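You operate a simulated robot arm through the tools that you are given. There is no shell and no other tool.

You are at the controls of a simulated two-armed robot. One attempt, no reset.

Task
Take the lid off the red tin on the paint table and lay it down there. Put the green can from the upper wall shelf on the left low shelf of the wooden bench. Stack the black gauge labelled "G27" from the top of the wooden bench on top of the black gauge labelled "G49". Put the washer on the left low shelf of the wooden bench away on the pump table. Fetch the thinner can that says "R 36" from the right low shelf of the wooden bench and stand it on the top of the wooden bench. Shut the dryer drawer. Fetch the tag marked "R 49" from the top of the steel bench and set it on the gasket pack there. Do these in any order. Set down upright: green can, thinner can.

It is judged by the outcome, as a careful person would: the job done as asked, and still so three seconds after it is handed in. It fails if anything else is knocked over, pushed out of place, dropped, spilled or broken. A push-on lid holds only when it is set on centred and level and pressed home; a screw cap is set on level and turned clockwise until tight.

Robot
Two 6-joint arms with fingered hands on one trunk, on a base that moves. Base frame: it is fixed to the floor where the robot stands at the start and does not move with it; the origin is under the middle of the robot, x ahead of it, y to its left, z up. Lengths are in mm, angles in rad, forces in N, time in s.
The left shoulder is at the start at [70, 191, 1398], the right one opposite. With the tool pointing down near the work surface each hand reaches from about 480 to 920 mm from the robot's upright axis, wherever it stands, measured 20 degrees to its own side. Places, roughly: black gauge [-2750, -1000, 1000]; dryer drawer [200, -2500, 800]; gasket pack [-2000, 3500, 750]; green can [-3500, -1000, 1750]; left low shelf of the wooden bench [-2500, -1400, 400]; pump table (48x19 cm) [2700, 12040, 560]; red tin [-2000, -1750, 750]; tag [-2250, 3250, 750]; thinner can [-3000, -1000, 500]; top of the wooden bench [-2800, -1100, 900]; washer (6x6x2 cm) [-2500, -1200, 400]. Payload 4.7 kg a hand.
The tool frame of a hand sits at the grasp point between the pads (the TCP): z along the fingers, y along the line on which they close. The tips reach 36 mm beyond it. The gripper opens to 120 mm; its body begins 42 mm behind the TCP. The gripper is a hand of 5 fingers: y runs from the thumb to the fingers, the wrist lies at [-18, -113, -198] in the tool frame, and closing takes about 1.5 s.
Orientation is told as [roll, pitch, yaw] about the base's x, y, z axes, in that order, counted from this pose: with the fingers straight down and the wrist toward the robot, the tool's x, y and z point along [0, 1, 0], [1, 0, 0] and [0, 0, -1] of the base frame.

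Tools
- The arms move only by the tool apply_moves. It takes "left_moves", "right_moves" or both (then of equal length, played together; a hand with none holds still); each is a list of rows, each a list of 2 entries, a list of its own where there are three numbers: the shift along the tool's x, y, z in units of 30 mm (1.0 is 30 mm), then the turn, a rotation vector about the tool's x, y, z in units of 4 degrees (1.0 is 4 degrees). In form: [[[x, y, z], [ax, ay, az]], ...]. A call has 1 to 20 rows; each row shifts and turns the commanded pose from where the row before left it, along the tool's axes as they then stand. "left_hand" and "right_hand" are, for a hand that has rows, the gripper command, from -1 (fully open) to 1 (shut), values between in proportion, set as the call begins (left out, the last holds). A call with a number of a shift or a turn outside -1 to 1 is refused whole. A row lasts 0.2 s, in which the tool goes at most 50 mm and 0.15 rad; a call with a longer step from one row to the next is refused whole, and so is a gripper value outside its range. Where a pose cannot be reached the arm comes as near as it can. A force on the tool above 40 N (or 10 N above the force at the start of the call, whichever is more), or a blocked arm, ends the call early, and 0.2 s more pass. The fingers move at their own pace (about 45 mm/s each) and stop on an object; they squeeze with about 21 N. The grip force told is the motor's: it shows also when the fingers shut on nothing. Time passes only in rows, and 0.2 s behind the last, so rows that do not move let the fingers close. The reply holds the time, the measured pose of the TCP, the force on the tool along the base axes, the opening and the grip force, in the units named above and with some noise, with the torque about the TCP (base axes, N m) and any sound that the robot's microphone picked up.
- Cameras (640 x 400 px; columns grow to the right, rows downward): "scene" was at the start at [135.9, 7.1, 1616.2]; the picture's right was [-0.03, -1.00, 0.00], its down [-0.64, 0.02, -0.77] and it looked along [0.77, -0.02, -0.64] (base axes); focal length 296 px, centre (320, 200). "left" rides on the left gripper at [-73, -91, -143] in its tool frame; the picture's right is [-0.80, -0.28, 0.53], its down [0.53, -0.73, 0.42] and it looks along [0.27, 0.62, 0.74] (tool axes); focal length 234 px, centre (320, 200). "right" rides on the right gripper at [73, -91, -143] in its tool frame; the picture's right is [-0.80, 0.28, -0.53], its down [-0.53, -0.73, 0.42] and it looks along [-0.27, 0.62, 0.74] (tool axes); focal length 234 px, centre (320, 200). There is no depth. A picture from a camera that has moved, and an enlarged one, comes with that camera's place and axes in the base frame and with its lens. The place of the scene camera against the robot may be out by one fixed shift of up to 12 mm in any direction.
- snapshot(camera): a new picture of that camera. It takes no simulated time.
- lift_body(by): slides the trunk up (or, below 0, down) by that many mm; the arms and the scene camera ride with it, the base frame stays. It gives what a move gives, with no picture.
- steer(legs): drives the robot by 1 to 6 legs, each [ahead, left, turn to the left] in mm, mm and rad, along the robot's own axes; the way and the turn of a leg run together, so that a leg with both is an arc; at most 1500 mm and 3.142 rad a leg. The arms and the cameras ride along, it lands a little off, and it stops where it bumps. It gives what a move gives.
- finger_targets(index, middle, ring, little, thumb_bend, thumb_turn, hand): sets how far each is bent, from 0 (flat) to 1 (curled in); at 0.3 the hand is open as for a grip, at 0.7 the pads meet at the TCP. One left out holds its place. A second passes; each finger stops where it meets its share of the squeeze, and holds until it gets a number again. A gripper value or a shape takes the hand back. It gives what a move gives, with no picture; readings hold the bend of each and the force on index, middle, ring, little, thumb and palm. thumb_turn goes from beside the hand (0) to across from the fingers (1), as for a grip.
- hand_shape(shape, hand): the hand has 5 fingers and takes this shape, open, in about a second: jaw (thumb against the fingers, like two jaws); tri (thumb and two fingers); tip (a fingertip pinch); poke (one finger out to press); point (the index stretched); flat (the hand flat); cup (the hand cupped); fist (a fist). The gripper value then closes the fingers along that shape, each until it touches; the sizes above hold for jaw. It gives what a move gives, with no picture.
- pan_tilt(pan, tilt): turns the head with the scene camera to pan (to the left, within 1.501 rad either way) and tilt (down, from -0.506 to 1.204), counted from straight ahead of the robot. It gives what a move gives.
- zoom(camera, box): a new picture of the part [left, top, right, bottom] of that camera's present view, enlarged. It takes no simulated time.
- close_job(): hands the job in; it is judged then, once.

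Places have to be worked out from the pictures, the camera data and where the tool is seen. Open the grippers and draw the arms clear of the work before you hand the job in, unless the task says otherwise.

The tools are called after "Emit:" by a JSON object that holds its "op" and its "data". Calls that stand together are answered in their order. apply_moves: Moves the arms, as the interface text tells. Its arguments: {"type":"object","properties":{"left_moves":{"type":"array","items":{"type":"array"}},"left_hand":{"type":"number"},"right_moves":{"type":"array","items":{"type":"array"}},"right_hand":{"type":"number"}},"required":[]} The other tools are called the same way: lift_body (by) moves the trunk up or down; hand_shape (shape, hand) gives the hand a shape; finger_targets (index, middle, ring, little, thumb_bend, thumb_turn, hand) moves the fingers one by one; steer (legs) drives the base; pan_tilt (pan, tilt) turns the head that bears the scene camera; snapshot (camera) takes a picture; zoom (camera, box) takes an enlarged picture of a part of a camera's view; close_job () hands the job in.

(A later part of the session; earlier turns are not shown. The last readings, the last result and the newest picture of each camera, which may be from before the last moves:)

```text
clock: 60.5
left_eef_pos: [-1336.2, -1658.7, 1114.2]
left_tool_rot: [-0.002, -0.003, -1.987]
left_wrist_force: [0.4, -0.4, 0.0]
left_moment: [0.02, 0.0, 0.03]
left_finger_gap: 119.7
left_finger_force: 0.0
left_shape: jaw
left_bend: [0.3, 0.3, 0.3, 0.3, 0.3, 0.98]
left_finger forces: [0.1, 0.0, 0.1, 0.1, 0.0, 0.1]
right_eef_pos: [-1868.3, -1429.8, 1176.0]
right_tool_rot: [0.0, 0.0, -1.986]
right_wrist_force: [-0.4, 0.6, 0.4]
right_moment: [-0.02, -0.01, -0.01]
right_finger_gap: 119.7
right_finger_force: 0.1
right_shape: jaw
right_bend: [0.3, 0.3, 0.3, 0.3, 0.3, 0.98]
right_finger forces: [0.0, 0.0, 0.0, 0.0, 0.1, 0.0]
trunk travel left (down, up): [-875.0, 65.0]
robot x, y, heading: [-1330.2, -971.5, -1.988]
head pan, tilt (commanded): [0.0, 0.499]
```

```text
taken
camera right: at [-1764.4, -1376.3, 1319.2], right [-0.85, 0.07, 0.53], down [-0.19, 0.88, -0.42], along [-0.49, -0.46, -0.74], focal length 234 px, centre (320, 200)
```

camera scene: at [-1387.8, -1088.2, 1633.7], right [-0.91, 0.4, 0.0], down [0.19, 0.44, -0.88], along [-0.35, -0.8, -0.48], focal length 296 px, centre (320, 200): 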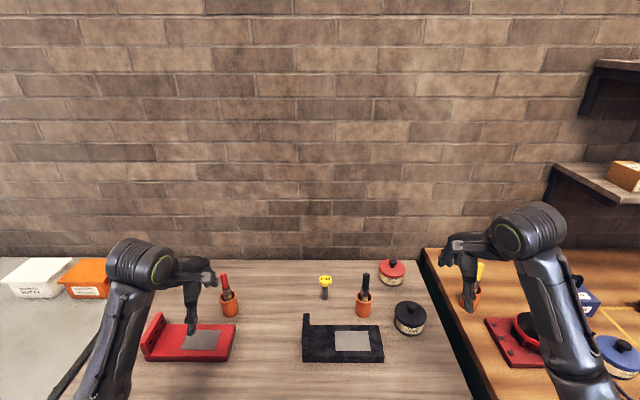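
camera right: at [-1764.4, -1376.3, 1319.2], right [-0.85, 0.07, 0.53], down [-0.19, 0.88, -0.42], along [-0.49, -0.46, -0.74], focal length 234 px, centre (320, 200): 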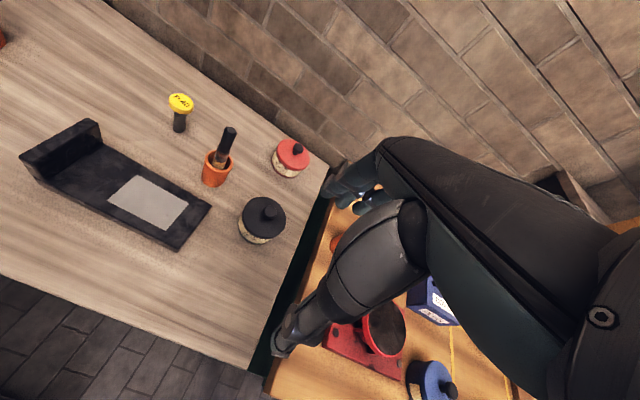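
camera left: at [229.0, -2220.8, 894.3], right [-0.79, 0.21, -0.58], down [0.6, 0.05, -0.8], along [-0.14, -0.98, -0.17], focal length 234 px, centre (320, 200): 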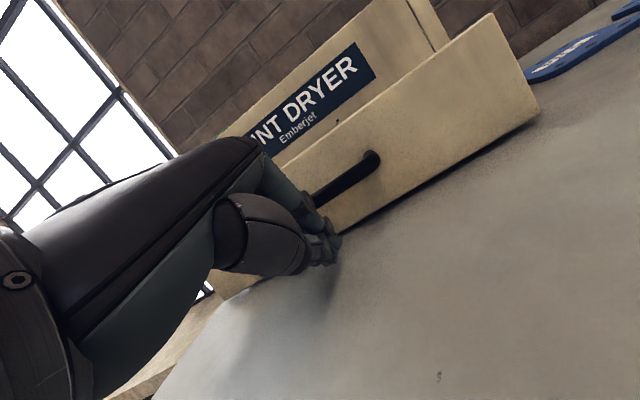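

The tin comes out at about [-1997, -1790, 835], 381 mm ahead of the right TCP. I raise both hands, then drive 150 mm closer to the paint table.

Emit:
{"op": "apply_moves", "data": {"left_moves": [[[0, 0, -1], [0, 0, 0]], [[0, 0, -1], [0, 0, 0]], [[0, 0, -1], [0, 0, 0]], [[0, 0, -1], [0, 0, 0]], [[0, 0, -1], [0, 0, 0]], [[0, 0, -1], [0, 0, 0]]], "right_moves": [[[0, 0, -1], [0, 0, 0]], [[0, 0, -1], [0, 0, 0]], [[0, 0, -1], [0, 0, 0]], [[0, 0, -1], [0, 0, 0]], [[0, 0, 0], [0, 0, 0]], [[0, 0, 0], [0, 0, 0]]]}}

Emit:
{"op": "steer", "data": {"legs": [[150, 0, 0]]}}

Emit:
{"op": "hand_shape", "data": {"shape": "tip", "hand": "right"}}

Emit:
{"op": "snapshot", "data": {"camera": "scene"}}

Emit:
{"op": "snapshot", "data": {"camera": "right"}}

```text
clock: 61.9
left_eef_pos: [-1313.4, -1721.0, 1248.1]
left_tool_rot: [-0.005, -0.005, -1.99]
left_wrist_force: [-1.1, -0.6, -0.4]
left_moment: [0.01, -0.02, -0.01]
left_finger_gap: 119.8
left_finger_force: 0.1
left_shape: jaw
left_bend: [0.3, 0.3, 0.3, 0.3, 0.3, 0.98]
left_finger forces: [0.0, 0.1, 0.0, 0.1, 0.0, 0.0]
left hand out of reach, approached as far as the arm can: row 2, 3, 4, 5, 6
right_eef_pos: [-1915.6, -1441.1, 1267.0]
right_tool_rot: [0.005, -0.004, -1.985]
right_wrist_force: [-0.2, -0.7, 0.2]
right_moment: [-0.02, 0.01, 0.01]
right_finger_gap: 119.8
right_finger_force: 0.1
right_shape: jaw
right_bend: [0.3, 0.3, 0.3, 0.3, 0.3, 0.98]
right_finger forces: [0.0, 0.0, 0.0, 0.1, 0.1, 0.0]
right hand out of reach, approached as far as the arm can: row 1, 2, 3, 4
trunk travel left (down, up): [-875.0, 65.0]
robot x, y, heading: [-1332.6, -968.6, -1.982]
head pan, tilt (commanded): [0.0, 0.499]
```

```text
clock: 63.2
left_eef_pos: [-1373.9, -1856.1, 1251.1]
left_tool_rot: [-0.004, -0.008, -1.989]
left_wrist_force: [0.3, 0.6, 0.0]
left_moment: [-0.01, 0.01, 0.03]
left_finger_gap: 119.7
left_finger_force: 0.1
left_shape: jaw
left_bend: [0.3, 0.3, 0.3, 0.3, 0.3, 0.98]
left_finger forces: [0.0, 0.0, 0.1, 0.0, 0.0, 0.1]
right_eef_pos: [-1975.9, -1577.5, 1268.2]
right_tool_rot: [0.003, -0.005, -1.984]
right_wrist_force: [0.3, 1.3, -0.2]
right_moment: [0.03, 0.0, 0.01]
right_finger_gap: 119.5
right_finger_force: 0.1
right_shape: jaw
right_bend: [0.3, 0.3, 0.3, 0.3, 0.3, 0.98]
right_finger forces: [0.1, 0.0, 0.0, 0.1, 0.0, 0.0]
trunk travel left (down, up): [-875.0, 65.0]
robot x, y, heading: [-1392.3, -1108.6, -1.985]
head pan, tilt (commanded): [0.0, 0.499]
```

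```text
clock: 64.1
left_eef_pos: [-1374.7, -1858.7, 1247.9]
left_tool_rot: [-0.006, -0.004, -1.991]
left_wrist_force: [-0.6, -0.8, -0.7]
left_moment: [0.03, -0.01, -0.03]
left_finger_gap: 119.8
left_finger_force: 0.0
left_shape: jaw
left_bend: [0.3, 0.3, 0.3, 0.3, 0.3, 0.98]
left_finger forces: [0.0, 0.1, 0.0, 0.1, 0.1, 0.0]
right_eef_pos: [-1975.8, -1581.7, 1266.6]
right_tool_rot: [0.004, -0.005, -1.985]
right_wrist_force: [-0.8, 0.1, 0.9]
right_moment: [0.06, -0.03, 0.0]
right_finger_gap: 119.8
right_finger_force: 0.0
right_shape: tip
right_bend: [0.3, 0.98, 0.99, 0.99, 0.3, 0.98]
right_finger forces: [0.0, 0.0, 0.0, 0.0, 0.0, 0.0]
trunk travel left (down, up): [-875.0, 65.0]
robot x, y, heading: [-1387.4, -1106.6, -1.99]
head pan, tilt (commanded): [0.0, 0.499]
```

```text
taken
camera scene: at [-1449.7, -1228.9, 1633.5], right [-0.91, 0.4, 0.0], down [0.19, 0.44, -0.88], along [-0.35, -0.8, -0.48], focal length 296 px, centre (320, 200)
```

scene: 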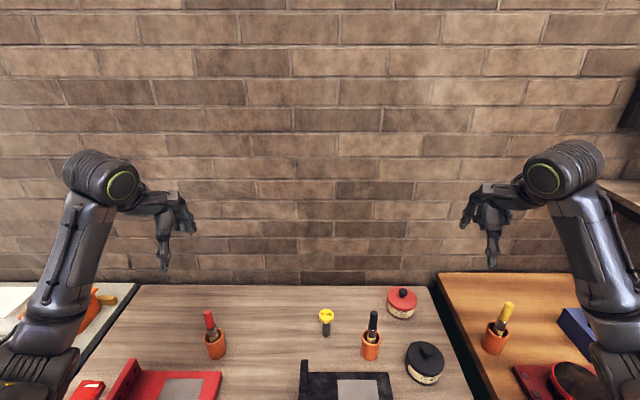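

```text
taken
camera right: at [-1872.6, -1526.5, 1409.4], right [-0.85, 0.07, 0.52], down [-0.19, 0.88, -0.43], along [-0.49, -0.47, -0.74], focal length 234 px, centre (320, 200)
```

right: 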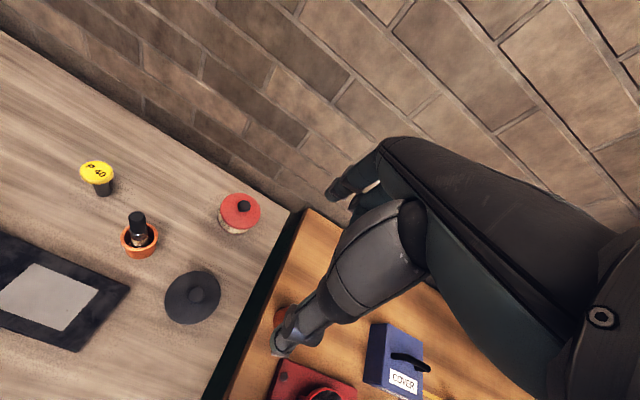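

The knob is about [-2002, -1803, 865] by both cameras, about 915 mm from my axis. I move the right hand diagonally to above it.

Emit:
{"op": "apply_moves", "data": {"right_moves": [[[0.24, 0.7, 0.99], [0, 0, 0]], [[0.24, 0.7, 0.99], [0, 0, 0]], [[0.24, 0.7, 0.99], [0, 0, 0]], [[0.24, 0.7, 0.99], [0, 0, 0]], [[0.24, 0.7, 0.99], [0, 0, 0]], [[0.24, 0.7, 0.99], [0, 0, 0]], [[0.24, 0.7, 0.99], [0, 0, 0]], [[0.24, 0.7, 0.99], [0, 0, 0]], [[0.24, 0.7, 0.99], [0, 0, 0]]]}}

Emit:
{"op": "snapshot", "data": {"camera": "scene"}}

Emit:
{"op": "snapshot", "data": {"camera": "right"}}

```text
clock: 66.1
left_eef_pos: [-1374.3, -1860.0, 1248.9]
left_tool_rot: [-0.006, -0.006, -1.988]
left_wrist_force: [0.0, -0.1, 0.1]
left_moment: [0.03, 0.02, 0.01]
left_finger_gap: 119.9
left_finger_force: 0.1
left_shape: jaw
left_bend: [0.3, 0.3, 0.3, 0.3, 0.3, 0.98]
left_finger forces: [0.0, 0.0, 0.1, 0.0, 0.1, 0.0]
right_eef_pos: [-1990.1, -1782.8, 1000.8]
right_tool_rot: [0.003, -0.004, -1.984]
right_wrist_force: [0.3, 0.4, 0.1]
right_moment: [0.03, 0.0, -0.02]
right_finger_gap: 119.8
right_finger_force: 0.0
right_shape: tip
right_bend: [0.3, 0.98, 0.99, 0.99, 0.3, 0.98]
right_finger forces: [0.1, 0.1, 0.0, 0.1, 0.1, 0.0]
trunk travel left (down, up): [-875.0, 65.0]
robot x, y, heading: [-1395.2, -1109.1, -1.989]
head pan, tilt (commanded): [0.0, 0.499]
```

```text
taken
camera scene: at [-1449.2, -1229.7, 1633.4], right [-0.91, 0.4, 0.0], down [0.19, 0.44, -0.88], along [-0.35, -0.8, -0.48], focal length 296 px, centre (320, 200)
```

scene: 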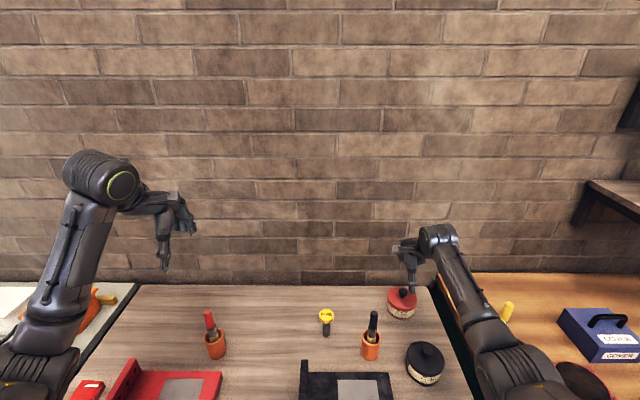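

```text
taken
camera right: at [-1886.0, -1727.9, 1143.4], right [-0.85, 0.07, 0.52], down [-0.19, 0.88, -0.43], along [-0.49, -0.47, -0.74], focal length 234 px, centre (320, 200)
```

right: 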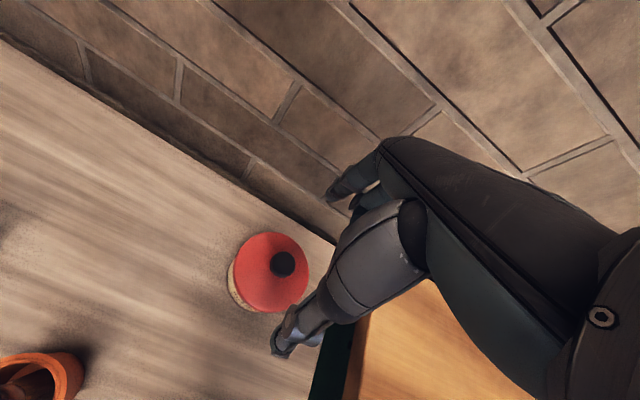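

The knob top triangulates to about [-1997, -1793, 888]; the TCP is 12 mm short of it. Let me look closely at how the pinch fingers sit.

Emit:
{"op": "zoom", "data": {"camera": "scene", "box": [350, 210, 510, 330]}}

Emit:
{"op": "zoom", "data": {"camera": "right", "box": [200, 120, 440, 380]}}

```text
3.33 times, centred on (430, 270) of scene
camera zoom: at [-1449.2, -1229.7, 1633.4], right [-0.91, 0.4, 0.0], down [0.19, 0.44, -0.88], along [-0.35, -0.8, -0.48], focal length 988 px, centre (-47, -33)
```

zoom: 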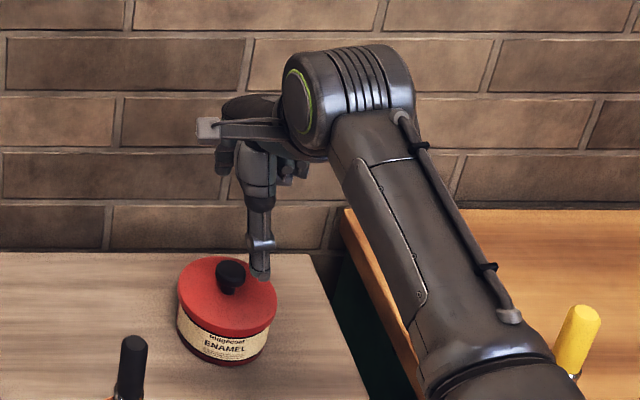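

```text
1.54 times, centred on (320, 250) of right
camera zoom: at [-1886.0, -1727.9, 1143.4], right [-0.85, 0.07, 0.52], down [-0.19, 0.88, -0.43], along [-0.49, -0.47, -0.74], focal length 360 px, centre (320, 123)
```

zoom: 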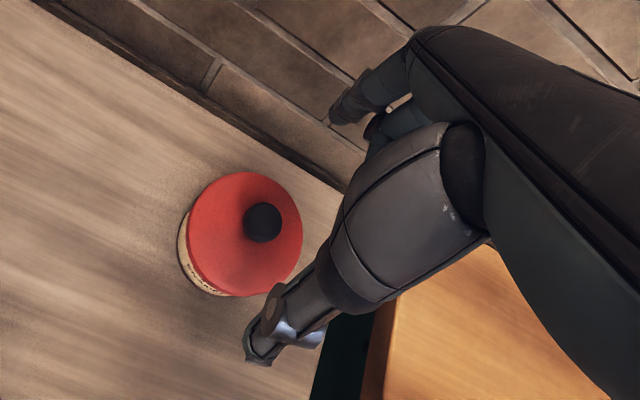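

The near digit is the thumb, with the index behind it. I close the pinch in the air to see where the tips meet relative to the knob.

Emit:
{"op": "apply_moves", "data": {"right_moves": [[[0, 0, 0], [0, 0, 0]], [[0, 0, 0], [0, 0, 0]], [[0, 0, 0], [0, 0, 0]], [[0, 0, 0], [0, 0, 0]], [[0, 0, 0], [0, 0, 0]], [[0, 0, 0], [0, 0, 0]], [[0, 0, 0], [0, 0, 0]], [[0, 0, 0], [0, 0, 0]]], "right_hand": 1}}

Emit:
{"op": "zoom", "data": {"camera": "scene", "box": [350, 210, 510, 330]}}

Emit:
{"op": "zoom", "data": {"camera": "right", "box": [200, 120, 440, 380]}}

```text
clock: 67.9
left_eef_pos: [-1373.4, -1858.0, 1247.2]
left_tool_rot: [-0.005, -0.005, -1.991]
left_wrist_force: [-0.1, 0.2, 0.0]
left_moment: [-0.02, 0.01, -0.02]
left_finger_gap: 119.7
left_finger_force: 0.2
left_shape: jaw
left_bend: [0.3, 0.3, 0.3, 0.3, 0.3, 0.98]
left_finger forces: [0.0, 0.0, 0.1, 0.0, 0.0, 0.0]
right_eef_pos: [-1989.3, -1780.7, 1001.4]
right_tool_rot: [0.003, -0.002, -1.985]
right_wrist_force: [0.3, -0.5, 0.2]
right_moment: [0.0, -0.06, 0.0]
right_finger_gap: 0.2
right_finger_force: 20.8
right_shape: tip
right_bend: [0.7, 1.0, 1.0, 1.0, 0.52, 1.0]
right_finger forces: [0.0, 0.0, 0.0, 0.0, 0.0, 0.0]
trunk travel left (down, up): [-875.0, 65.0]
robot x, y, heading: [-1390.7, -1104.9, -1.988]
head pan, tilt (commanded): [0.0, 0.499]
```

```text
3.33 times, centred on (430, 270) of scene
camera zoom: at [-1449.3, -1228.3, 1633.6], right [-0.91, 0.4, 0.0], down [0.19, 0.44, -0.88], along [-0.35, -0.8, -0.48], focal length 988 px, centre (-47, -33)
```

zoom: 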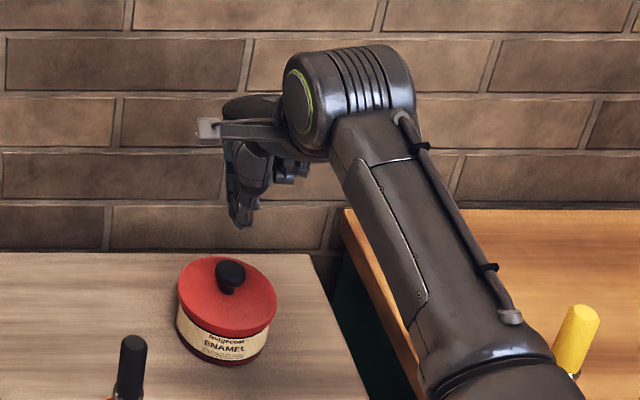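

```text
1.54 times, centred on (320, 250) of right
camera zoom: at [-1886.1, -1726.6, 1143.9], right [-0.85, 0.07, 0.52], down [-0.19, 0.88, -0.43], along [-0.49, -0.47, -0.74], focal length 360 px, centre (320, 123)
```

zoom: 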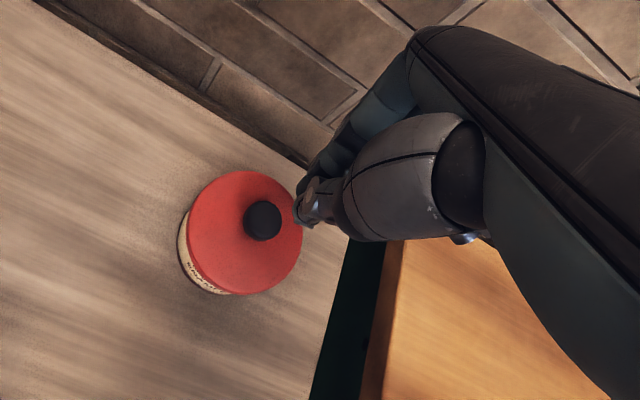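

The tips meet 36 mm below the TCP on its axis. I open to a 60 mm gap, shift 12 mm ahead over the knob, and lower so the tips sit just above the lid (TCP z ≈ 907).

Emit:
{"op": "apply_moves", "data": {"right_moves": [[[-0.04, 0.2, 0], [0, 0, 0]], [[-0.04, 0.2, 0], [0, 0, 0]], [[0, 0, 0], [0, 0, 0]], [[0, 0, 0], [0, 0, 0]], [[0, 0, 0.8], [0, 0, 0]], [[0, 0, 0.8], [0, 0, 0]]], "right_hand": 0}}

Emit:
{"op": "zoom", "data": {"camera": "right", "box": [200, 120, 440, 380]}}

Emit:
{"op": "zoom", "data": {"camera": "scene", "box": [350, 210, 510, 330]}}

```text
clock: 69.3
left_eef_pos: [-1374.6, -1859.3, 1247.8]
left_tool_rot: [-0.004, -0.006, -1.99]
left_wrist_force: [0.1, -0.1, 0.4]
left_moment: [0.0, -0.04, -0.03]
left_finger_gap: 119.6
left_finger_force: 0.1
left_shape: jaw
left_bend: [0.3, 0.3, 0.3, 0.3, 0.3, 0.98]
left_finger forces: [0.1, 0.0, 0.1, 0.0, 0.0, 0.1]
right_eef_pos: [-1999.8, -1791.9, 951.1]
right_tool_rot: [0.004, -0.004, -1.983]
right_wrist_force: [0.0, -1.2, -0.3]
right_moment: [0.0, 0.01, 0.03]
right_finger_gap: 59.6
right_finger_force: 0.1
right_shape: tip
right_bend: [0.73, 0.98, 0.99, 0.99, 0.7, 1.0]
right_finger forces: [0.0, 0.1, 0.0, 0.1, 0.1, 0.0]
trunk travel left (down, up): [-875.0, 65.0]
robot x, y, heading: [-1392.5, -1107.8, -1.99]
head pan, tilt (commanded): [0.0, 0.499]
```

```text
1.54 times, centred on (320, 250) of right
camera zoom: at [-1894.8, -1736.9, 1094.9], right [-0.85, 0.07, 0.52], down [-0.19, 0.88, -0.43], along [-0.49, -0.47, -0.74], focal length 360 px, centre (320, 123)
```

zoom: 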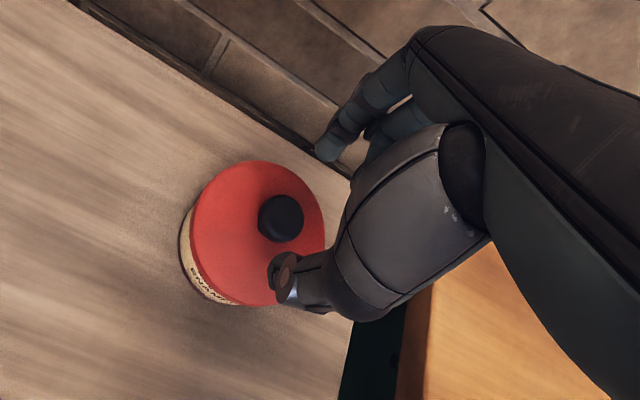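

```text
3.33 times, centred on (430, 270) of scene
camera zoom: at [-1449.6, -1228.6, 1633.5], right [-0.91, 0.4, 0.0], down [0.19, 0.44, -0.88], along [-0.35, -0.8, -0.48], focal length 988 px, centre (-47, -33)
```

zoom: 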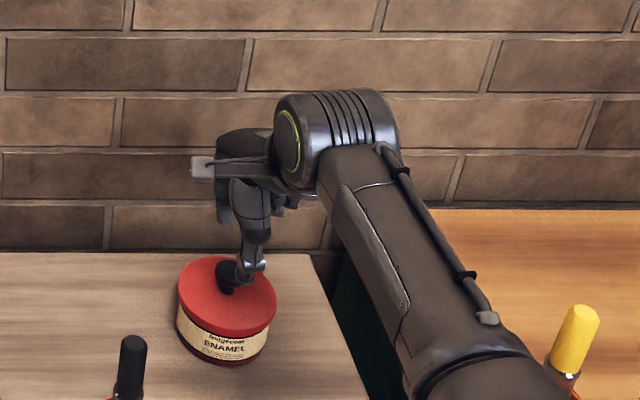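

Aligned with the knob within a few millimetres. I lower the remaining 44 mm.

Emit:
{"op": "apply_moves", "data": {"right_moves": [[[0, 0, 0.75], [0, 0, 0]], [[0, 0, 0.72], [0, 0, 0]]]}}

Emit:
{"op": "zoom", "data": {"camera": "right", "box": [200, 120, 440, 380]}}

Emit:
{"op": "zoom", "data": {"camera": "scene", "box": [350, 210, 510, 330]}}

```text
clock: 69.9
left_eef_pos: [-1374.5, -1859.5, 1248.9]
left_tool_rot: [-0.007, -0.005, -1.99]
left_wrist_force: [-0.6, -0.7, -0.1]
left_moment: [0.0, -0.03, -0.03]
left_finger_gap: 119.9
left_finger_force: 0.1
left_shape: jaw
left_bend: [0.3, 0.3, 0.3, 0.3, 0.3, 0.98]
left_finger forces: [0.0, 0.1, 0.0, 0.1, 0.0, 0.0]
right_eef_pos: [-1999.9, -1791.7, 908.6]
right_tool_rot: [0.004, -0.004, -1.985]
right_wrist_force: [-0.9, -0.7, 0.7]
right_moment: [0.03, 0.06, 0.0]
right_finger_gap: 60.1
right_finger_force: 0.1
right_shape: tip
right_bend: [0.73, 0.98, 0.99, 0.99, 0.7, 1.0]
right_finger forces: [0.0, 0.0, 0.1, 0.0, 0.0, 0.0]
trunk travel left (down, up): [-875.0, 65.0]
robot x, y, heading: [-1390.7, -1108.2, -1.99]
head pan, tilt (commanded): [0.0, 0.499]
```

```text
1.54 times, centred on (320, 250) of right
camera zoom: at [-1895.5, -1737.0, 1051.5], right [-0.85, 0.07, 0.52], down [-0.19, 0.88, -0.43], along [-0.49, -0.47, -0.74], focal length 360 px, centre (320, 123)
```

zoom: 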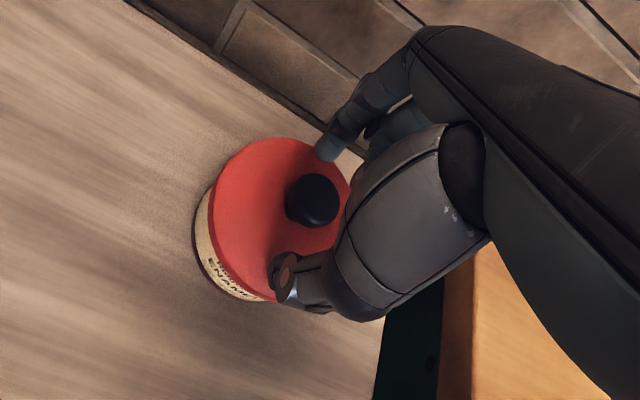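

```text
3.33 times, centred on (430, 270) of scene
camera zoom: at [-1449.6, -1228.9, 1633.5], right [-0.91, 0.4, 0.0], down [0.19, 0.44, -0.88], along [-0.35, -0.8, -0.48], focal length 988 px, centre (-47, -33)
```

zoom: 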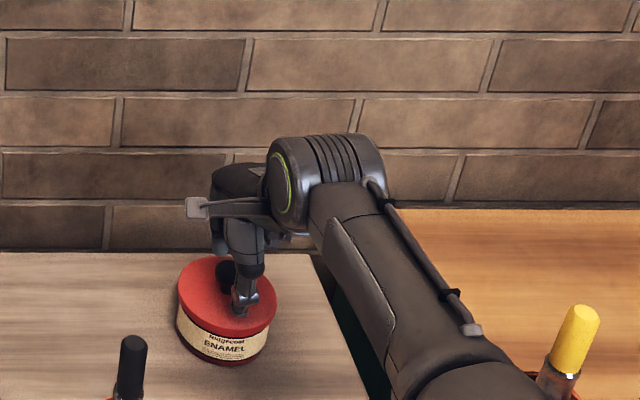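

The knob is between thumb and index with no contact. I close the pinch.

Emit:
{"op": "apply_moves", "data": {"right_moves": [[[0, 0, 0], [0, 0, 0]], [[0, 0, 0], [0, 0, 0]], [[0, 0, 0], [0, 0, 0]], [[0, 0, 0], [0, 0, 0]], [[0, 0, 0], [0, 0, 0]], [[0, 0, 0], [0, 0, 0]], [[0, 0, 0], [0, 0, 0]]], "right_hand": 1}}

Emit:
{"op": "zoom", "data": {"camera": "right", "box": [200, 120, 440, 380]}}

```text
clock: 71.5
left_eef_pos: [-1375.1, -1858.9, 1249.1]
left_tool_rot: [-0.003, -0.006, -1.99]
left_wrist_force: [0.4, 0.6, 0.1]
left_moment: [-0.03, -0.01, 0.0]
left_finger_gap: 119.3
left_finger_force: 0.1
left_shape: jaw
left_bend: [0.3, 0.3, 0.3, 0.3, 0.3, 0.98]
left_finger forces: [0.0, 0.1, 0.1, 0.0, 0.0, 0.0]
right_eef_pos: [-1999.6, -1791.5, 909.2]
right_tool_rot: [0.004, -0.004, -1.985]
right_wrist_force: [-0.8, -0.7, 0.6]
right_moment: [-0.02, 0.03, -0.01]
right_finger_gap: 25.4
right_finger_force: 20.9
right_shape: tip
right_bend: [0.73, 1.0, 1.0, 1.0, 0.74, 1.0]
right_finger forces: [18.4, 0.0, 0.0, 0.1, 18.2, 0.0]
trunk travel left (down, up): [-875.0, 65.0]
robot x, y, heading: [-1391.2, -1109.0, -1.989]
head pan, tilt (commanded): [0.0, 0.499]
```

```text
1.54 times, centred on (320, 250) of right
camera zoom: at [-1895.2, -1736.7, 1051.8], right [-0.85, 0.07, 0.52], down [-0.19, 0.88, -0.43], along [-0.49, -0.47, -0.74], focal length 360 px, centre (320, 123)
```

zoom: 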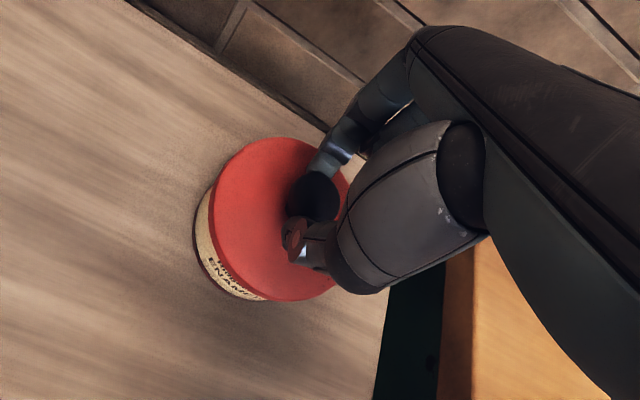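

Knob held (25 mm, 18 N each side). I lift slowly and watch the tin and force.

Emit:
{"op": "apply_moves", "data": {"right_moves": [[[0, 0, -0.1], [0, 0, 0]], [[0, 0, -0.1], [0, 0, 0]], [[0, 0, -0.1], [0, 0, 0]], [[0, 0, -0.2], [0, 0, 0]]]}}

Emit:
{"op": "zoom", "data": {"camera": "right", "box": [200, 120, 440, 380]}}

Emit:
{"op": "zoom", "data": {"camera": "scene", "box": [350, 210, 510, 330]}}

```text
clock: 72.5
left_eef_pos: [-1374.3, -1857.9, 1248.1]
left_tool_rot: [-0.003, -0.005, -1.99]
left_wrist_force: [0.2, -0.4, 0.4]
left_moment: [0.0, 0.02, 0.01]
left_finger_gap: 119.7
left_finger_force: 0.1
left_shape: jaw
left_bend: [0.3, 0.3, 0.3, 0.3, 0.3, 0.98]
left_finger forces: [0.1, 0.0, 0.0, 0.0, 0.0, 0.1]
right_eef_pos: [-1999.5, -1790.7, 923.9]
right_tool_rot: [0.003, -0.005, -1.985]
right_wrist_force: [0.3, 0.5, -0.9]
right_moment: [-0.04, -0.01, -0.03]
right_finger_gap: 25.1
right_finger_force: 20.6
right_shape: tip
right_bend: [0.73, 1.0, 1.0, 1.0, 0.74, 1.0]
right_finger forces: [18.9, 0.1, 0.0, 0.1, 18.5, 0.0]
trunk travel left (down, up): [-875.0, 65.0]
robot x, y, heading: [-1389.1, -1108.8, -1.983]
head pan, tilt (commanded): [0.0, 0.499]
heard: snap
```

```text
1.54 times, centred on (320, 250) of right
camera zoom: at [-1894.7, -1736.5, 1066.4], right [-0.85, 0.07, 0.52], down [-0.19, 0.88, -0.43], along [-0.49, -0.47, -0.74], focal length 360 px, centre (320, 123)
```

zoom: 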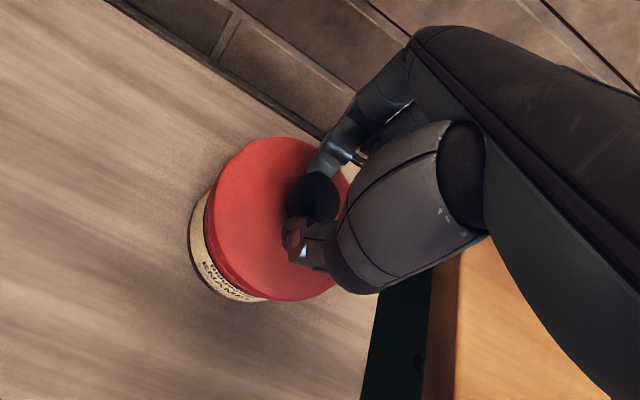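

```text
3.33 times, centred on (430, 270) of scene
camera zoom: at [-1449.4, -1228.2, 1633.6], right [-0.91, 0.4, 0.0], down [0.19, 0.44, -0.88], along [-0.35, -0.8, -0.48], focal length 988 px, centre (-47, -33)
```

zoom: 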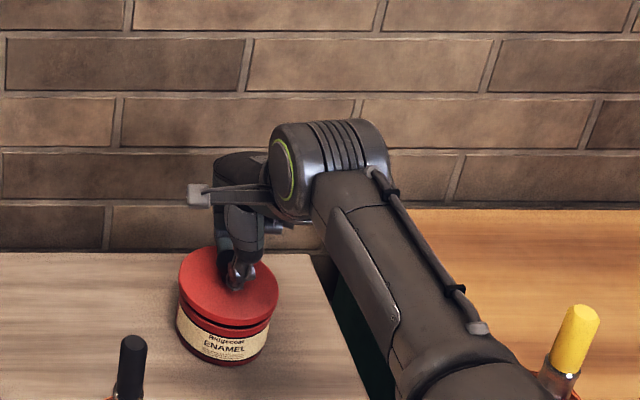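

A "snap": the lid is off and the tin stayed put. I lift clear, move 120 mm left to the free spot beside the tin, and look.

Emit:
{"op": "apply_moves", "data": {"right_moves": [[[0, 0, -0.7], [0, 0, 0]], [[0, 0, -0.7], [0, 0, 0]], [[0.5, 0, 0], [0, 0, 0]], [[0.8, 0, 0], [0, 0, 0]], [[0.8, 0, 0], [0, 0, 0]], [[0.8, 0, 0], [0, 0, 0]], [[0.8, 0, 0], [0, 0, 0]], [[0.5, 0, 0], [0, 0, 0]]]}}

Emit:
{"op": "snapshot", "data": {"camera": "right"}}

Emit:
{"op": "zoom", "data": {"camera": "scene", "box": [300, 210, 500, 360]}}

```text
clock: 74.3
left_eef_pos: [-1373.3, -1858.5, 1248.5]
left_tool_rot: [-0.006, -0.005, -1.991]
left_wrist_force: [0.6, -0.4, -0.4]
left_moment: [-0.02, 0.04, 0.0]
left_finger_gap: 119.5
left_finger_force: 0.1
left_shape: jaw
left_bend: [0.3, 0.3, 0.3, 0.3, 0.3, 0.98]
left_finger forces: [0.1, 0.0, 0.1, 0.0, 0.0, 0.0]
right_eef_pos: [-1881.5, -1841.4, 965.3]
right_tool_rot: [0.004, -0.004, -1.986]
right_wrist_force: [-0.3, -0.6, 0.0]
right_moment: [0.01, 0.01, -0.01]
right_finger_gap: 25.1
right_finger_force: 21.2
right_shape: tip
right_bend: [0.73, 1.0, 1.0, 1.0, 0.74, 1.0]
right_finger forces: [18.8, 0.1, 0.0, 0.0, 18.4, 0.1]
trunk travel left (down, up): [-875.0, 65.0]
robot x, y, heading: [-1392.3, -1107.1, -1.986]
head pan, tilt (commanded): [0.0, 0.499]
```

```text
taken
camera right: at [-1777.9, -1787.5, 1107.9], right [-0.85, 0.07, 0.52], down [-0.19, 0.88, -0.43], along [-0.49, -0.47, -0.74], focal length 234 px, centre (320, 200)
```

right: 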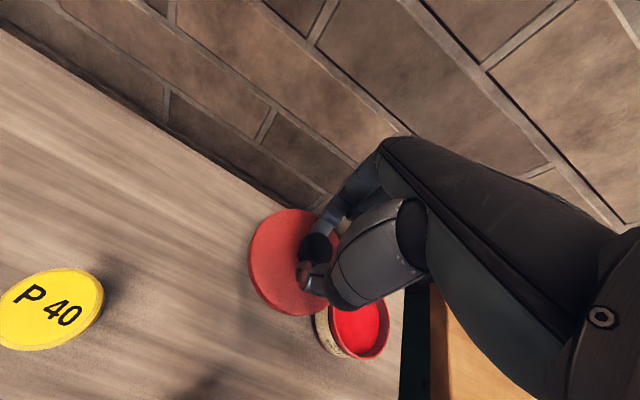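

```text
2.67 times, centred on (400, 285) of scene
camera zoom: at [-1448.9, -1228.4, 1633.6], right [-0.91, 0.4, 0.0], down [0.19, 0.44, -0.88], along [-0.35, -0.8, -0.48], focal length 791 px, centre (107, -27)
```

zoom: 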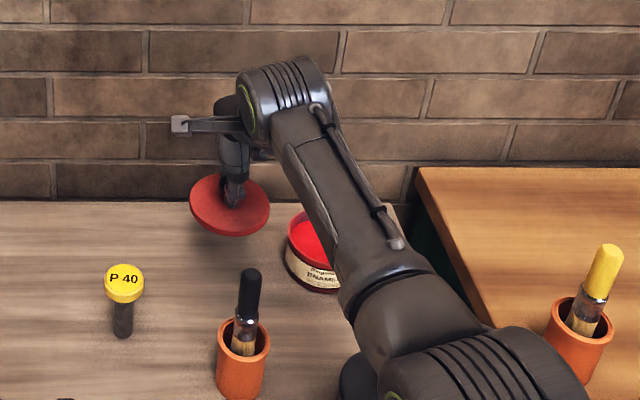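

The lid hangs level over free table, clear of the tin, bolt and pot. I lower it about 85 mm, then feel for the table in small steps.

Emit:
{"op": "apply_moves", "data": {"right_moves": [[[0, 0, 0.9], [0, 0, 0]], [[0, 0, 0.9], [0, 0, 0]], [[0, 0, 0.8], [0, 0, 0]], [[0, 0, 0.2], [0, 0, 0]], [[0, 0, 0.1], [0, 0, 0]]]}}

Emit:
{"op": "zoom", "data": {"camera": "scene", "box": [300, 210, 500, 360]}}

Emit:
{"op": "snapshot", "data": {"camera": "right"}}

```text
clock: 75.5
left_eef_pos: [-1373.6, -1858.4, 1249.2]
left_tool_rot: [-0.006, -0.006, -1.99]
left_wrist_force: [-1.2, 0.0, -0.6]
left_moment: [-0.02, 0.04, 0.0]
left_finger_gap: 119.8
left_finger_force: 0.0
left_shape: jaw
left_bend: [0.3, 0.3, 0.3, 0.3, 0.3, 0.98]
left_finger forces: [0.1, 0.0, 0.0, 0.1, 0.0, 0.1]
right_eef_pos: [-1883.2, -1843.0, 878.1]
right_tool_rot: [0.004, -0.003, -1.984]
right_wrist_force: [0.2, 0.0, 0.0]
right_moment: [-0.02, -0.01, -0.01]
right_finger_gap: 25.0
right_finger_force: 21.3
right_shape: tip
right_bend: [0.73, 1.0, 1.0, 1.0, 0.74, 1.0]
right_finger forces: [18.7, 0.0, 0.1, 0.0, 18.3, 0.0]
trunk travel left (down, up): [-875.0, 65.0]
robot x, y, heading: [-1395.7, -1108.4, -1.992]
head pan, tilt (commanded): [0.0, 0.499]
```

```text
2.67 times, centred on (400, 285) of scene
camera zoom: at [-1449.3, -1228.4, 1633.5], right [-0.91, 0.4, 0.0], down [0.19, 0.44, -0.88], along [-0.35, -0.8, -0.48], focal length 791 px, centre (107, -27)
```

zoom: 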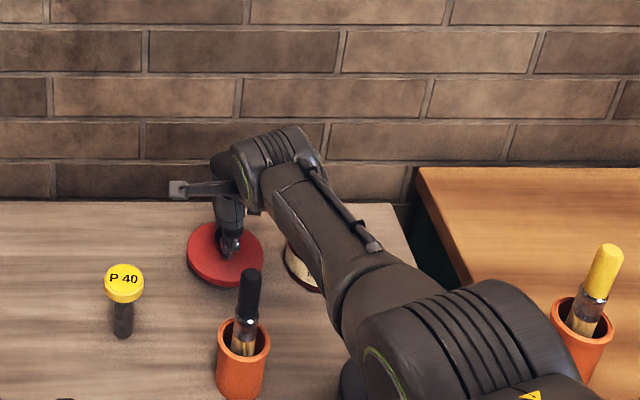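

```text
taken
camera right: at [-1779.2, -1787.5, 1020.5], right [-0.85, 0.07, 0.52], down [-0.19, 0.88, -0.43], along [-0.49, -0.47, -0.74], focal length 234 px, centre (320, 200)
```

right: 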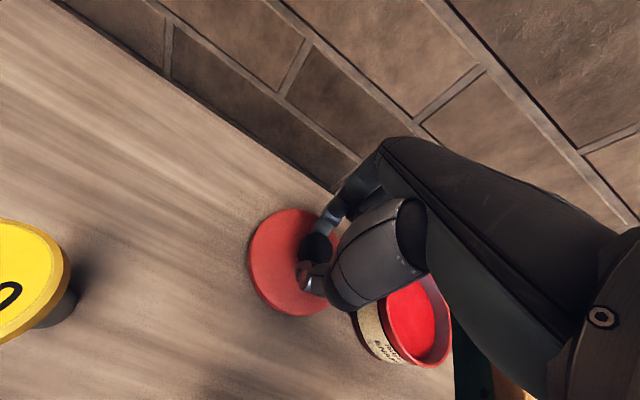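

Still free. I go down in small steps until it touches.

Emit:
{"op": "apply_moves", "data": {"right_moves": [[[0, 0, 0.2], [0, 0, 0]], [[0, 0, 0.2], [0, 0, 0]], [[0, 0, 0.15], [0, 0, 0]], [[0, 0, 0.1], [0, 0, 0]]]}}

Emit:
{"op": "zoom", "data": {"camera": "scene", "box": [330, 250, 430, 330]}}

```text
clock: 76.5
left_eef_pos: [-1374.3, -1858.2, 1248.8]
left_tool_rot: [-0.003, -0.006, -1.99]
left_wrist_force: [-0.7, 0.3, -0.5]
left_moment: [0.01, -0.02, 0.01]
left_finger_gap: 120.1
left_finger_force: 0.2
left_shape: jaw
left_bend: [0.3, 0.3, 0.3, 0.3, 0.3, 0.98]
left_finger forces: [0.1, 0.0, 0.0, 0.1, 0.0, 0.0]
right_eef_pos: [-1884.4, -1838.6, 860.6]
right_tool_rot: [0.003, -0.004, -1.984]
right_wrist_force: [-0.4, -0.7, 0.0]
right_moment: [-0.01, 0.01, -0.01]
right_finger_gap: 25.1
right_finger_force: 21.0
right_shape: tip
right_bend: [0.73, 1.0, 1.0, 1.0, 0.74, 1.0]
right_finger forces: [18.5, 0.0, 0.1, 0.1, 18.2, 0.0]
right hand out of reach, approached as far as the arm can: row 4
trunk travel left (down, up): [-875.0, 65.0]
robot x, y, heading: [-1393.7, -1109.1, -1.988]
head pan, tilt (commanded): [0.0, 0.499]
```

```text
5.00 times, centred on (380, 290) of scene
camera zoom: at [-1449.6, -1228.2, 1633.6], right [-0.91, 0.4, 0.0], down [0.19, 0.44, -0.88], along [-0.35, -0.8, -0.48], focal length 1482 px, centre (20, -250)
```

zoom: 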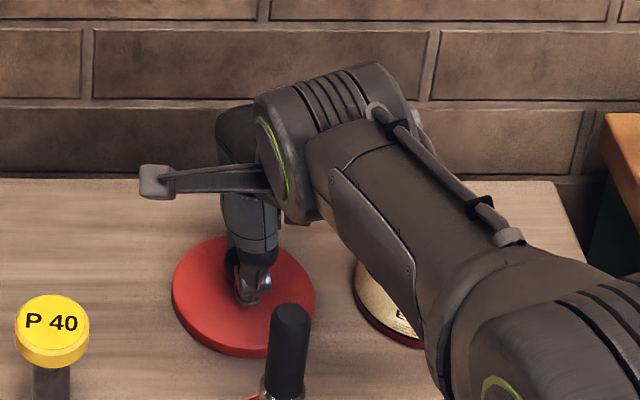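

The arm is at its reach limit just above the table. I lower the trunk by 6 mm at a time to bring the lid down.

Emit:
{"op": "lift_body", "data": {"by": -6}}

Emit:
{"op": "zoom", "data": {"camera": "scene", "box": [330, 250, 430, 330]}}

```text
clock: 77.1
left_eef_pos: [-1373.5, -1856.6, 1243.3]
left_tool_rot: [-0.003, -0.007, -1.99]
left_wrist_force: [-0.5, 0.0, -0.2]
left_moment: [0.03, 0.0, 0.02]
left_finger_gap: 119.7
left_finger_force: 0.0
left_shape: jaw
left_bend: [0.3, 0.3, 0.3, 0.3, 0.3, 0.98]
left_finger forces: [0.1, 0.0, 0.0, 0.2, 0.1, 0.0]
right_eef_pos: [-1884.3, -1840.4, 856.8]
right_tool_rot: [0.003, -0.008, -1.982]
right_wrist_force: [1.7, 2.4, 9.2]
right_moment: [0.12, -0.05, 0.01]
right_finger_gap: 25.3
right_finger_force: 21.5
right_shape: tip
right_bend: [0.73, 1.0, 1.0, 1.0, 0.74, 1.0]
right_finger forces: [19.0, 0.1, 0.0, 0.0, 22.4, 0.0]
trunk travel left (down, up): [-869.0, 71.0]
robot x, y, heading: [-1389.2, -1108.8, -1.985]
head pan, tilt (commanded): [0.0, 0.499]
```

```text
5.00 times, centred on (380, 290) of scene
camera zoom: at [-1448.6, -1226.9, 1627.8], right [-0.91, 0.4, 0.0], down [0.19, 0.44, -0.88], along [-0.35, -0.8, -0.48], focal length 1482 px, centre (20, -250)
```

zoom: 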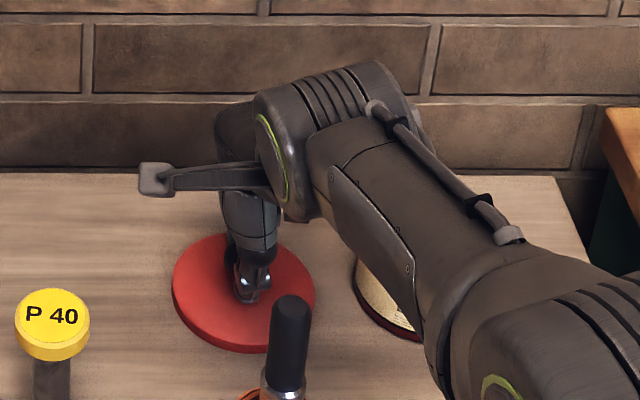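

9 N upward: the lid rests on the table. I open the pinch and then raise the hand straight up.

Emit:
{"op": "apply_moves", "data": {"right_moves": [[[0, 0, 0], [0, 0, 0]], [[0, 0, 0], [0, 0, 0]], [[0, 0, 0], [0, 0, 0]], [[0, 0, 0], [0, 0, 0]], [[0, 0, 0], [0, 0, 0]]], "right_hand": 0}}

Emit:
{"op": "apply_moves", "data": {"right_moves": [[[0, 0, -0.5], [0, 0, 0]], [[0, 0, -0.5], [0, 0, 0]], [[0, 0, -1], [0, 0, 0]], [[0, 0, -1], [0, 0, 0]], [[0, 0, -1], [0, 0, 0]], [[0, 0, -1], [0, 0, 0]]]}}

Emit:
{"op": "snapshot", "data": {"camera": "right"}}

Emit:
{"op": "snapshot", "data": {"camera": "scene"}}

```text
clock: 78.3
left_eef_pos: [-1374.5, -1858.6, 1243.2]
left_tool_rot: [-0.005, -0.005, -1.99]
left_wrist_force: [0.8, 0.7, -0.2]
left_moment: [-0.01, 0.0, -0.01]
left_finger_gap: 119.7
left_finger_force: 0.1
left_shape: jaw
left_bend: [0.3, 0.3, 0.3, 0.3, 0.3, 0.98]
left_finger forces: [0.0, 0.0, 0.0, 0.0, 0.0, 0.1]
right_eef_pos: [-1883.8, -1839.4, 854.2]
right_tool_rot: [0.004, -0.003, -1.984]
right_wrist_force: [-0.5, 0.8, 0.7]
right_moment: [0.0, 0.01, 0.03]
right_finger_gap: 60.0
right_finger_force: 0.0
right_shape: tip
right_bend: [0.73, 0.98, 0.99, 0.99, 0.71, 1.0]
right_finger forces: [0.0, 0.0, 0.0, 0.0, 0.0, 0.0]
trunk travel left (down, up): [-869.0, 71.0]
robot x, y, heading: [-1394.9, -1105.9, -1.991]
head pan, tilt (commanded): [0.0, 0.499]
```

```text
clock: 79.7
left_eef_pos: [-1374.2, -1858.2, 1242.0]
left_tool_rot: [-0.003, -0.004, -1.989]
left_wrist_force: [0.6, 0.4, 0.0]
left_moment: [0.01, -0.01, 0.01]
left_finger_gap: 120.0
left_finger_force: 0.0
left_shape: jaw
left_bend: [0.3, 0.3, 0.3, 0.3, 0.3, 0.98]
left_finger forces: [0.0, 0.0, 0.1, 0.0, 0.0, 0.0]
right_eef_pos: [-1885.3, -1839.4, 1005.5]
right_tool_rot: [0.003, -0.003, -1.981]
right_wrist_force: [0.5, -0.4, -0.3]
right_moment: [0.01, -0.02, 0.01]
right_finger_gap: 59.9
right_finger_force: 0.0
right_shape: tip
right_bend: [0.73, 0.98, 0.99, 0.99, 0.71, 1.0]
right_finger forces: [0.0, 0.0, 0.1, 0.1, 0.0, 0.0]
trunk travel left (down, up): [-869.0, 71.0]
robot x, y, heading: [-1390.5, -1106.3, -1.981]
head pan, tilt (commanded): [0.0, 0.499]
```

```text
taken
camera right: at [-1781.4, -1784.4, 1148.9], right [-0.85, 0.07, 0.52], down [-0.19, 0.88, -0.43], along [-0.49, -0.47, -0.74], focal length 234 px, centre (320, 200)
```

right: 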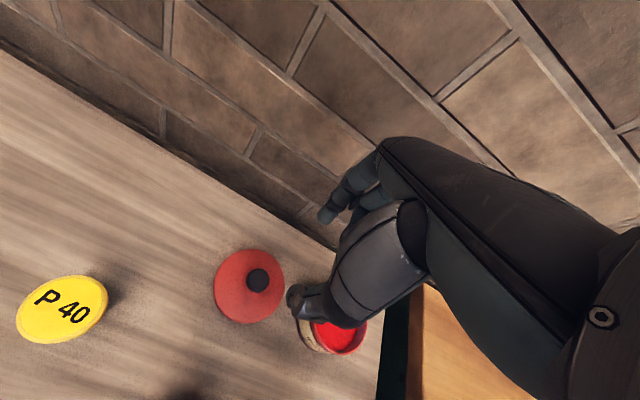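

```text
taken
camera scene: at [-1448.9, -1227.9, 1627.6], right [-0.91, 0.4, 0.0], down [0.19, 0.44, -0.88], along [-0.35, -0.8, -0.48], focal length 296 px, centre (320, 200)
```

scene: 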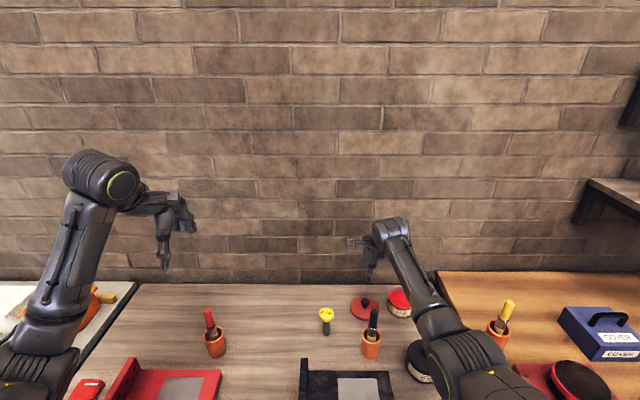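

The lid lies flat on the table beside the open tin. I draw the right hand back up, open it, then back out and strafe right to face the wooden bench.

Emit:
{"op": "apply_moves", "data": {"right_moves": [[[0, 0, -1], [0, 0, 0]], [[0, 0, -1], [0, 0, 0]], [[-0.5, -0.9, -0.7], [0, 0, 0]], [[-0.5, -0.9, -0.7], [0, 0, 0]], [[-0.5, -0.9, -0.7], [0, 0, 0]], [[-0.5, -0.9, -0.7], [0, 0, 0]], [[-0.5, -0.9, 0], [0, 0, 0]], [[-0.5, -0.9, 0], [0, 0, 0]], [[-0.5, -0.9, 0], [0, 0, 0]]]}}

Emit:
{"op": "steer", "data": {"legs": [[-500, 0, 0], [0, -1200, 0]]}}

Emit:
{"op": "pan_tilt", "data": {"pan": 0.0, "tilt": 0.55}}

Emit:
{"op": "snapshot", "data": {"camera": "scene"}}

```text
clock: 81.7
left_eef_pos: [-1374.0, -1857.7, 1242.8]
left_tool_rot: [-0.004, -0.005, -1.989]
left_wrist_force: [0.5, 0.1, 0.2]
left_moment: [-0.03, 0.01, 0.0]
left_finger_gap: 119.6
left_finger_force: 0.1
left_shape: jaw
left_bend: [0.3, 0.3, 0.3, 0.3, 0.3, 0.98]
left_finger forces: [0.1, 0.1, 0.0, 0.0, 0.0, 0.1]
right_eef_pos: [-1905.9, -1618.9, 1146.8]
right_tool_rot: [0.004, -0.006, -1.98]
right_wrist_force: [0.2, -0.4, 0.6]
right_moment: [-0.02, -0.01, 0.01]
right_finger_gap: 59.8
right_finger_force: 0.1
right_shape: tip
right_bend: [0.73, 0.98, 0.99, 0.99, 0.71, 1.0]
right_finger forces: [0.1, 0.0, 0.1, 0.0, 0.1, 0.0]
trunk travel left (down, up): [-869.0, 71.0]
robot x, y, heading: [-1391.8, -1107.3, -1.987]
head pan, tilt (commanded): [0.0, 0.499]
```

```text
clock: 90.2
left_eef_pos: [-2270.0, -916.3, 1243.6]
left_tool_rot: [-0.004, -0.006, -2.011]
left_wrist_force: [0.2, 0.2, -0.3]
left_moment: [-0.03, 0.03, 0.0]
left_finger_gap: 119.7
left_finger_force: 0.2
left_shape: jaw
left_bend: [0.3, 0.3, 0.3, 0.3, 0.3, 0.98]
left_finger forces: [0.0, 0.1, 0.0, 0.0, 0.0, 0.0]
right_eef_pos: [-2795.7, -666.9, 1147.1]
right_tool_rot: [0.004, -0.002, -2.005]
right_wrist_force: [-0.5, -0.5, -0.8]
right_moment: [0.01, 0.0, 0.01]
right_finger_gap: 59.7
right_finger_force: 0.1
right_shape: tip
right_bend: [0.73, 0.98, 0.99, 0.99, 0.71, 1.0]
right_finger forces: [0.0, 0.0, 0.0, 0.1, 0.1, 0.0]
trunk travel left (down, up): [-869.0, 71.0]
robot x, y, heading: [-2273.2, -166.5, -2.006]
head pan, tilt (commanded): [0.0, 0.499]
```

```text
clock: 90.8
left_eef_pos: [-2270.4, -916.6, 1242.6]
left_tool_rot: [-0.004, -0.005, -2.013]
left_wrist_force: [-0.2, -1.0, -0.4]
left_moment: [-0.01, 0.02, 0.01]
left_finger_gap: 119.8
left_finger_force: 0.1
left_shape: jaw
left_bend: [0.3, 0.3, 0.3, 0.3, 0.3, 0.98]
left_finger forces: [0.0, 0.1, 0.1, 0.0, 0.1, 0.0]
right_eef_pos: [-2797.0, -667.3, 1145.8]
right_tool_rot: [0.005, -0.003, -2.006]
right_wrist_force: [0.7, -0.2, -0.2]
right_moment: [0.01, -0.03, 0.02]
right_finger_gap: 59.5
right_finger_force: 0.1
right_shape: tip
right_bend: [0.73, 0.98, 0.99, 0.99, 0.71, 1.0]
right_finger forces: [0.1, 0.0, 0.0, 0.0, 0.1, 0.0]
trunk travel left (down, up): [-869.0, 71.0]
robot x, y, heading: [-2269.7, -165.0, -2.008]
head pan, tilt (commanded): [0.0, 0.55]
```

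```text
taken
camera scene: at [-2331.4, -283.3, 1623.0], right [-0.91, 0.42, 0.0], down [0.22, 0.47, -0.85], along [-0.36, -0.77, -0.52], focal length 296 px, centre (320, 200)
```

scene: 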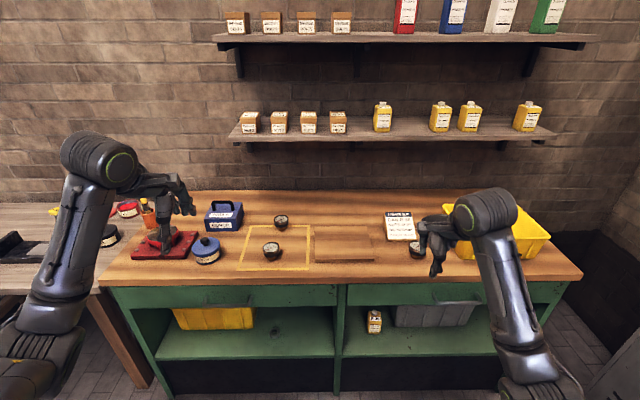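

Good overview of the bench. I zoom in to read labels.

Emit:
{"op": "zoom", "data": {"camera": "scene", "box": [190, 190, 350, 290]}}

Emit:
{"op": "zoom", "data": {"camera": "scene", "box": [340, 200, 560, 340]}}

Emit:
{"op": "zoom", "data": {"camera": "scene", "box": [150, 290, 350, 390]}}

Emit:
{"op": "zoom", "data": {"camera": "scene", "box": [350, 0, 600, 150]}}

```text
4.00 times, centred on (270, 240) of scene
camera zoom: at [-2331.4, -283.3, 1623.0], right [-0.91, 0.42, 0.0], down [0.22, 0.47, -0.85], along [-0.36, -0.77, -0.52], focal length 1186 px, centre (520, 40)
```

zoom: 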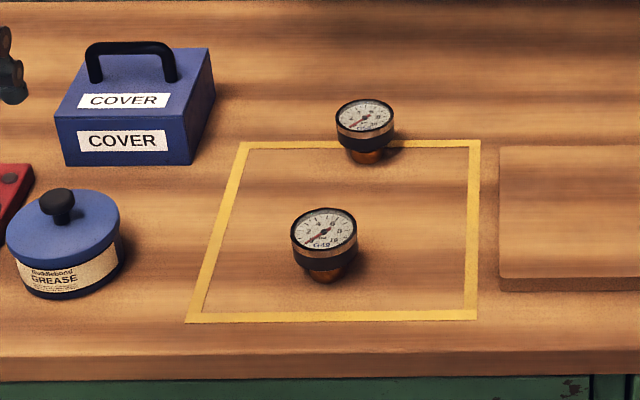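

```text
2.86 times, centred on (450, 270) of scene
camera zoom: at [-2331.4, -283.3, 1623.0], right [-0.91, 0.42, 0.0], down [0.22, 0.47, -0.85], along [-0.36, -0.77, -0.52], focal length 847 px, centre (-51, 0)
```

zoom: 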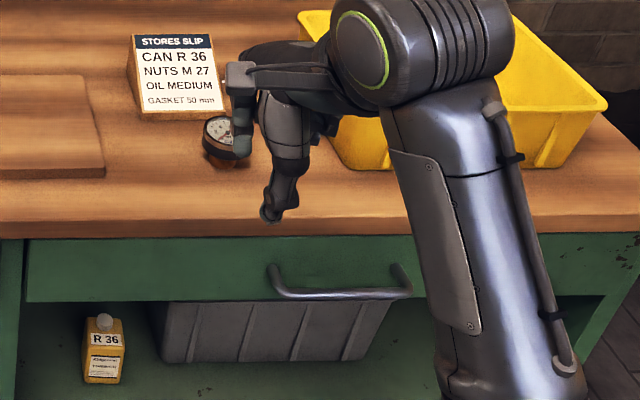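

```text
3.20 times, centred on (250, 340) of scene
camera zoom: at [-2331.4, -283.3, 1623.0], right [-0.91, 0.42, 0.0], down [0.22, 0.47, -0.85], along [-0.36, -0.77, -0.52], focal length 949 px, centre (544, -248)
```

zoom: 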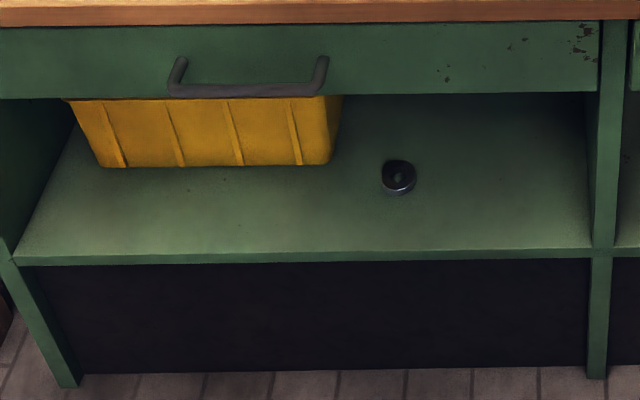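

```text
2.56 times, centred on (475, 75) of scene
camera zoom: at [-2331.4, -283.3, 1623.0], right [-0.91, 0.42, 0.0], down [0.22, 0.47, -0.85], along [-0.36, -0.77, -0.52], focal length 759 px, centre (-77, 520)
```

zoom: 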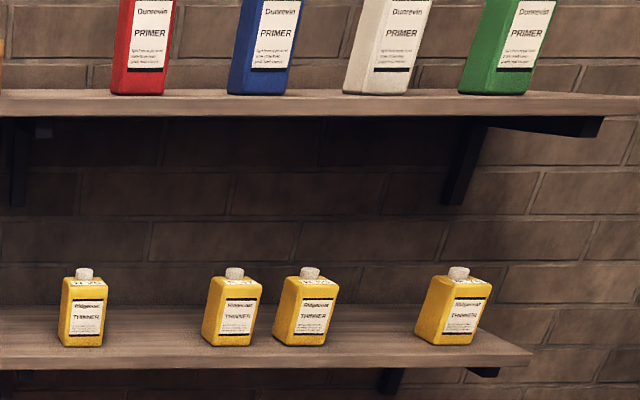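

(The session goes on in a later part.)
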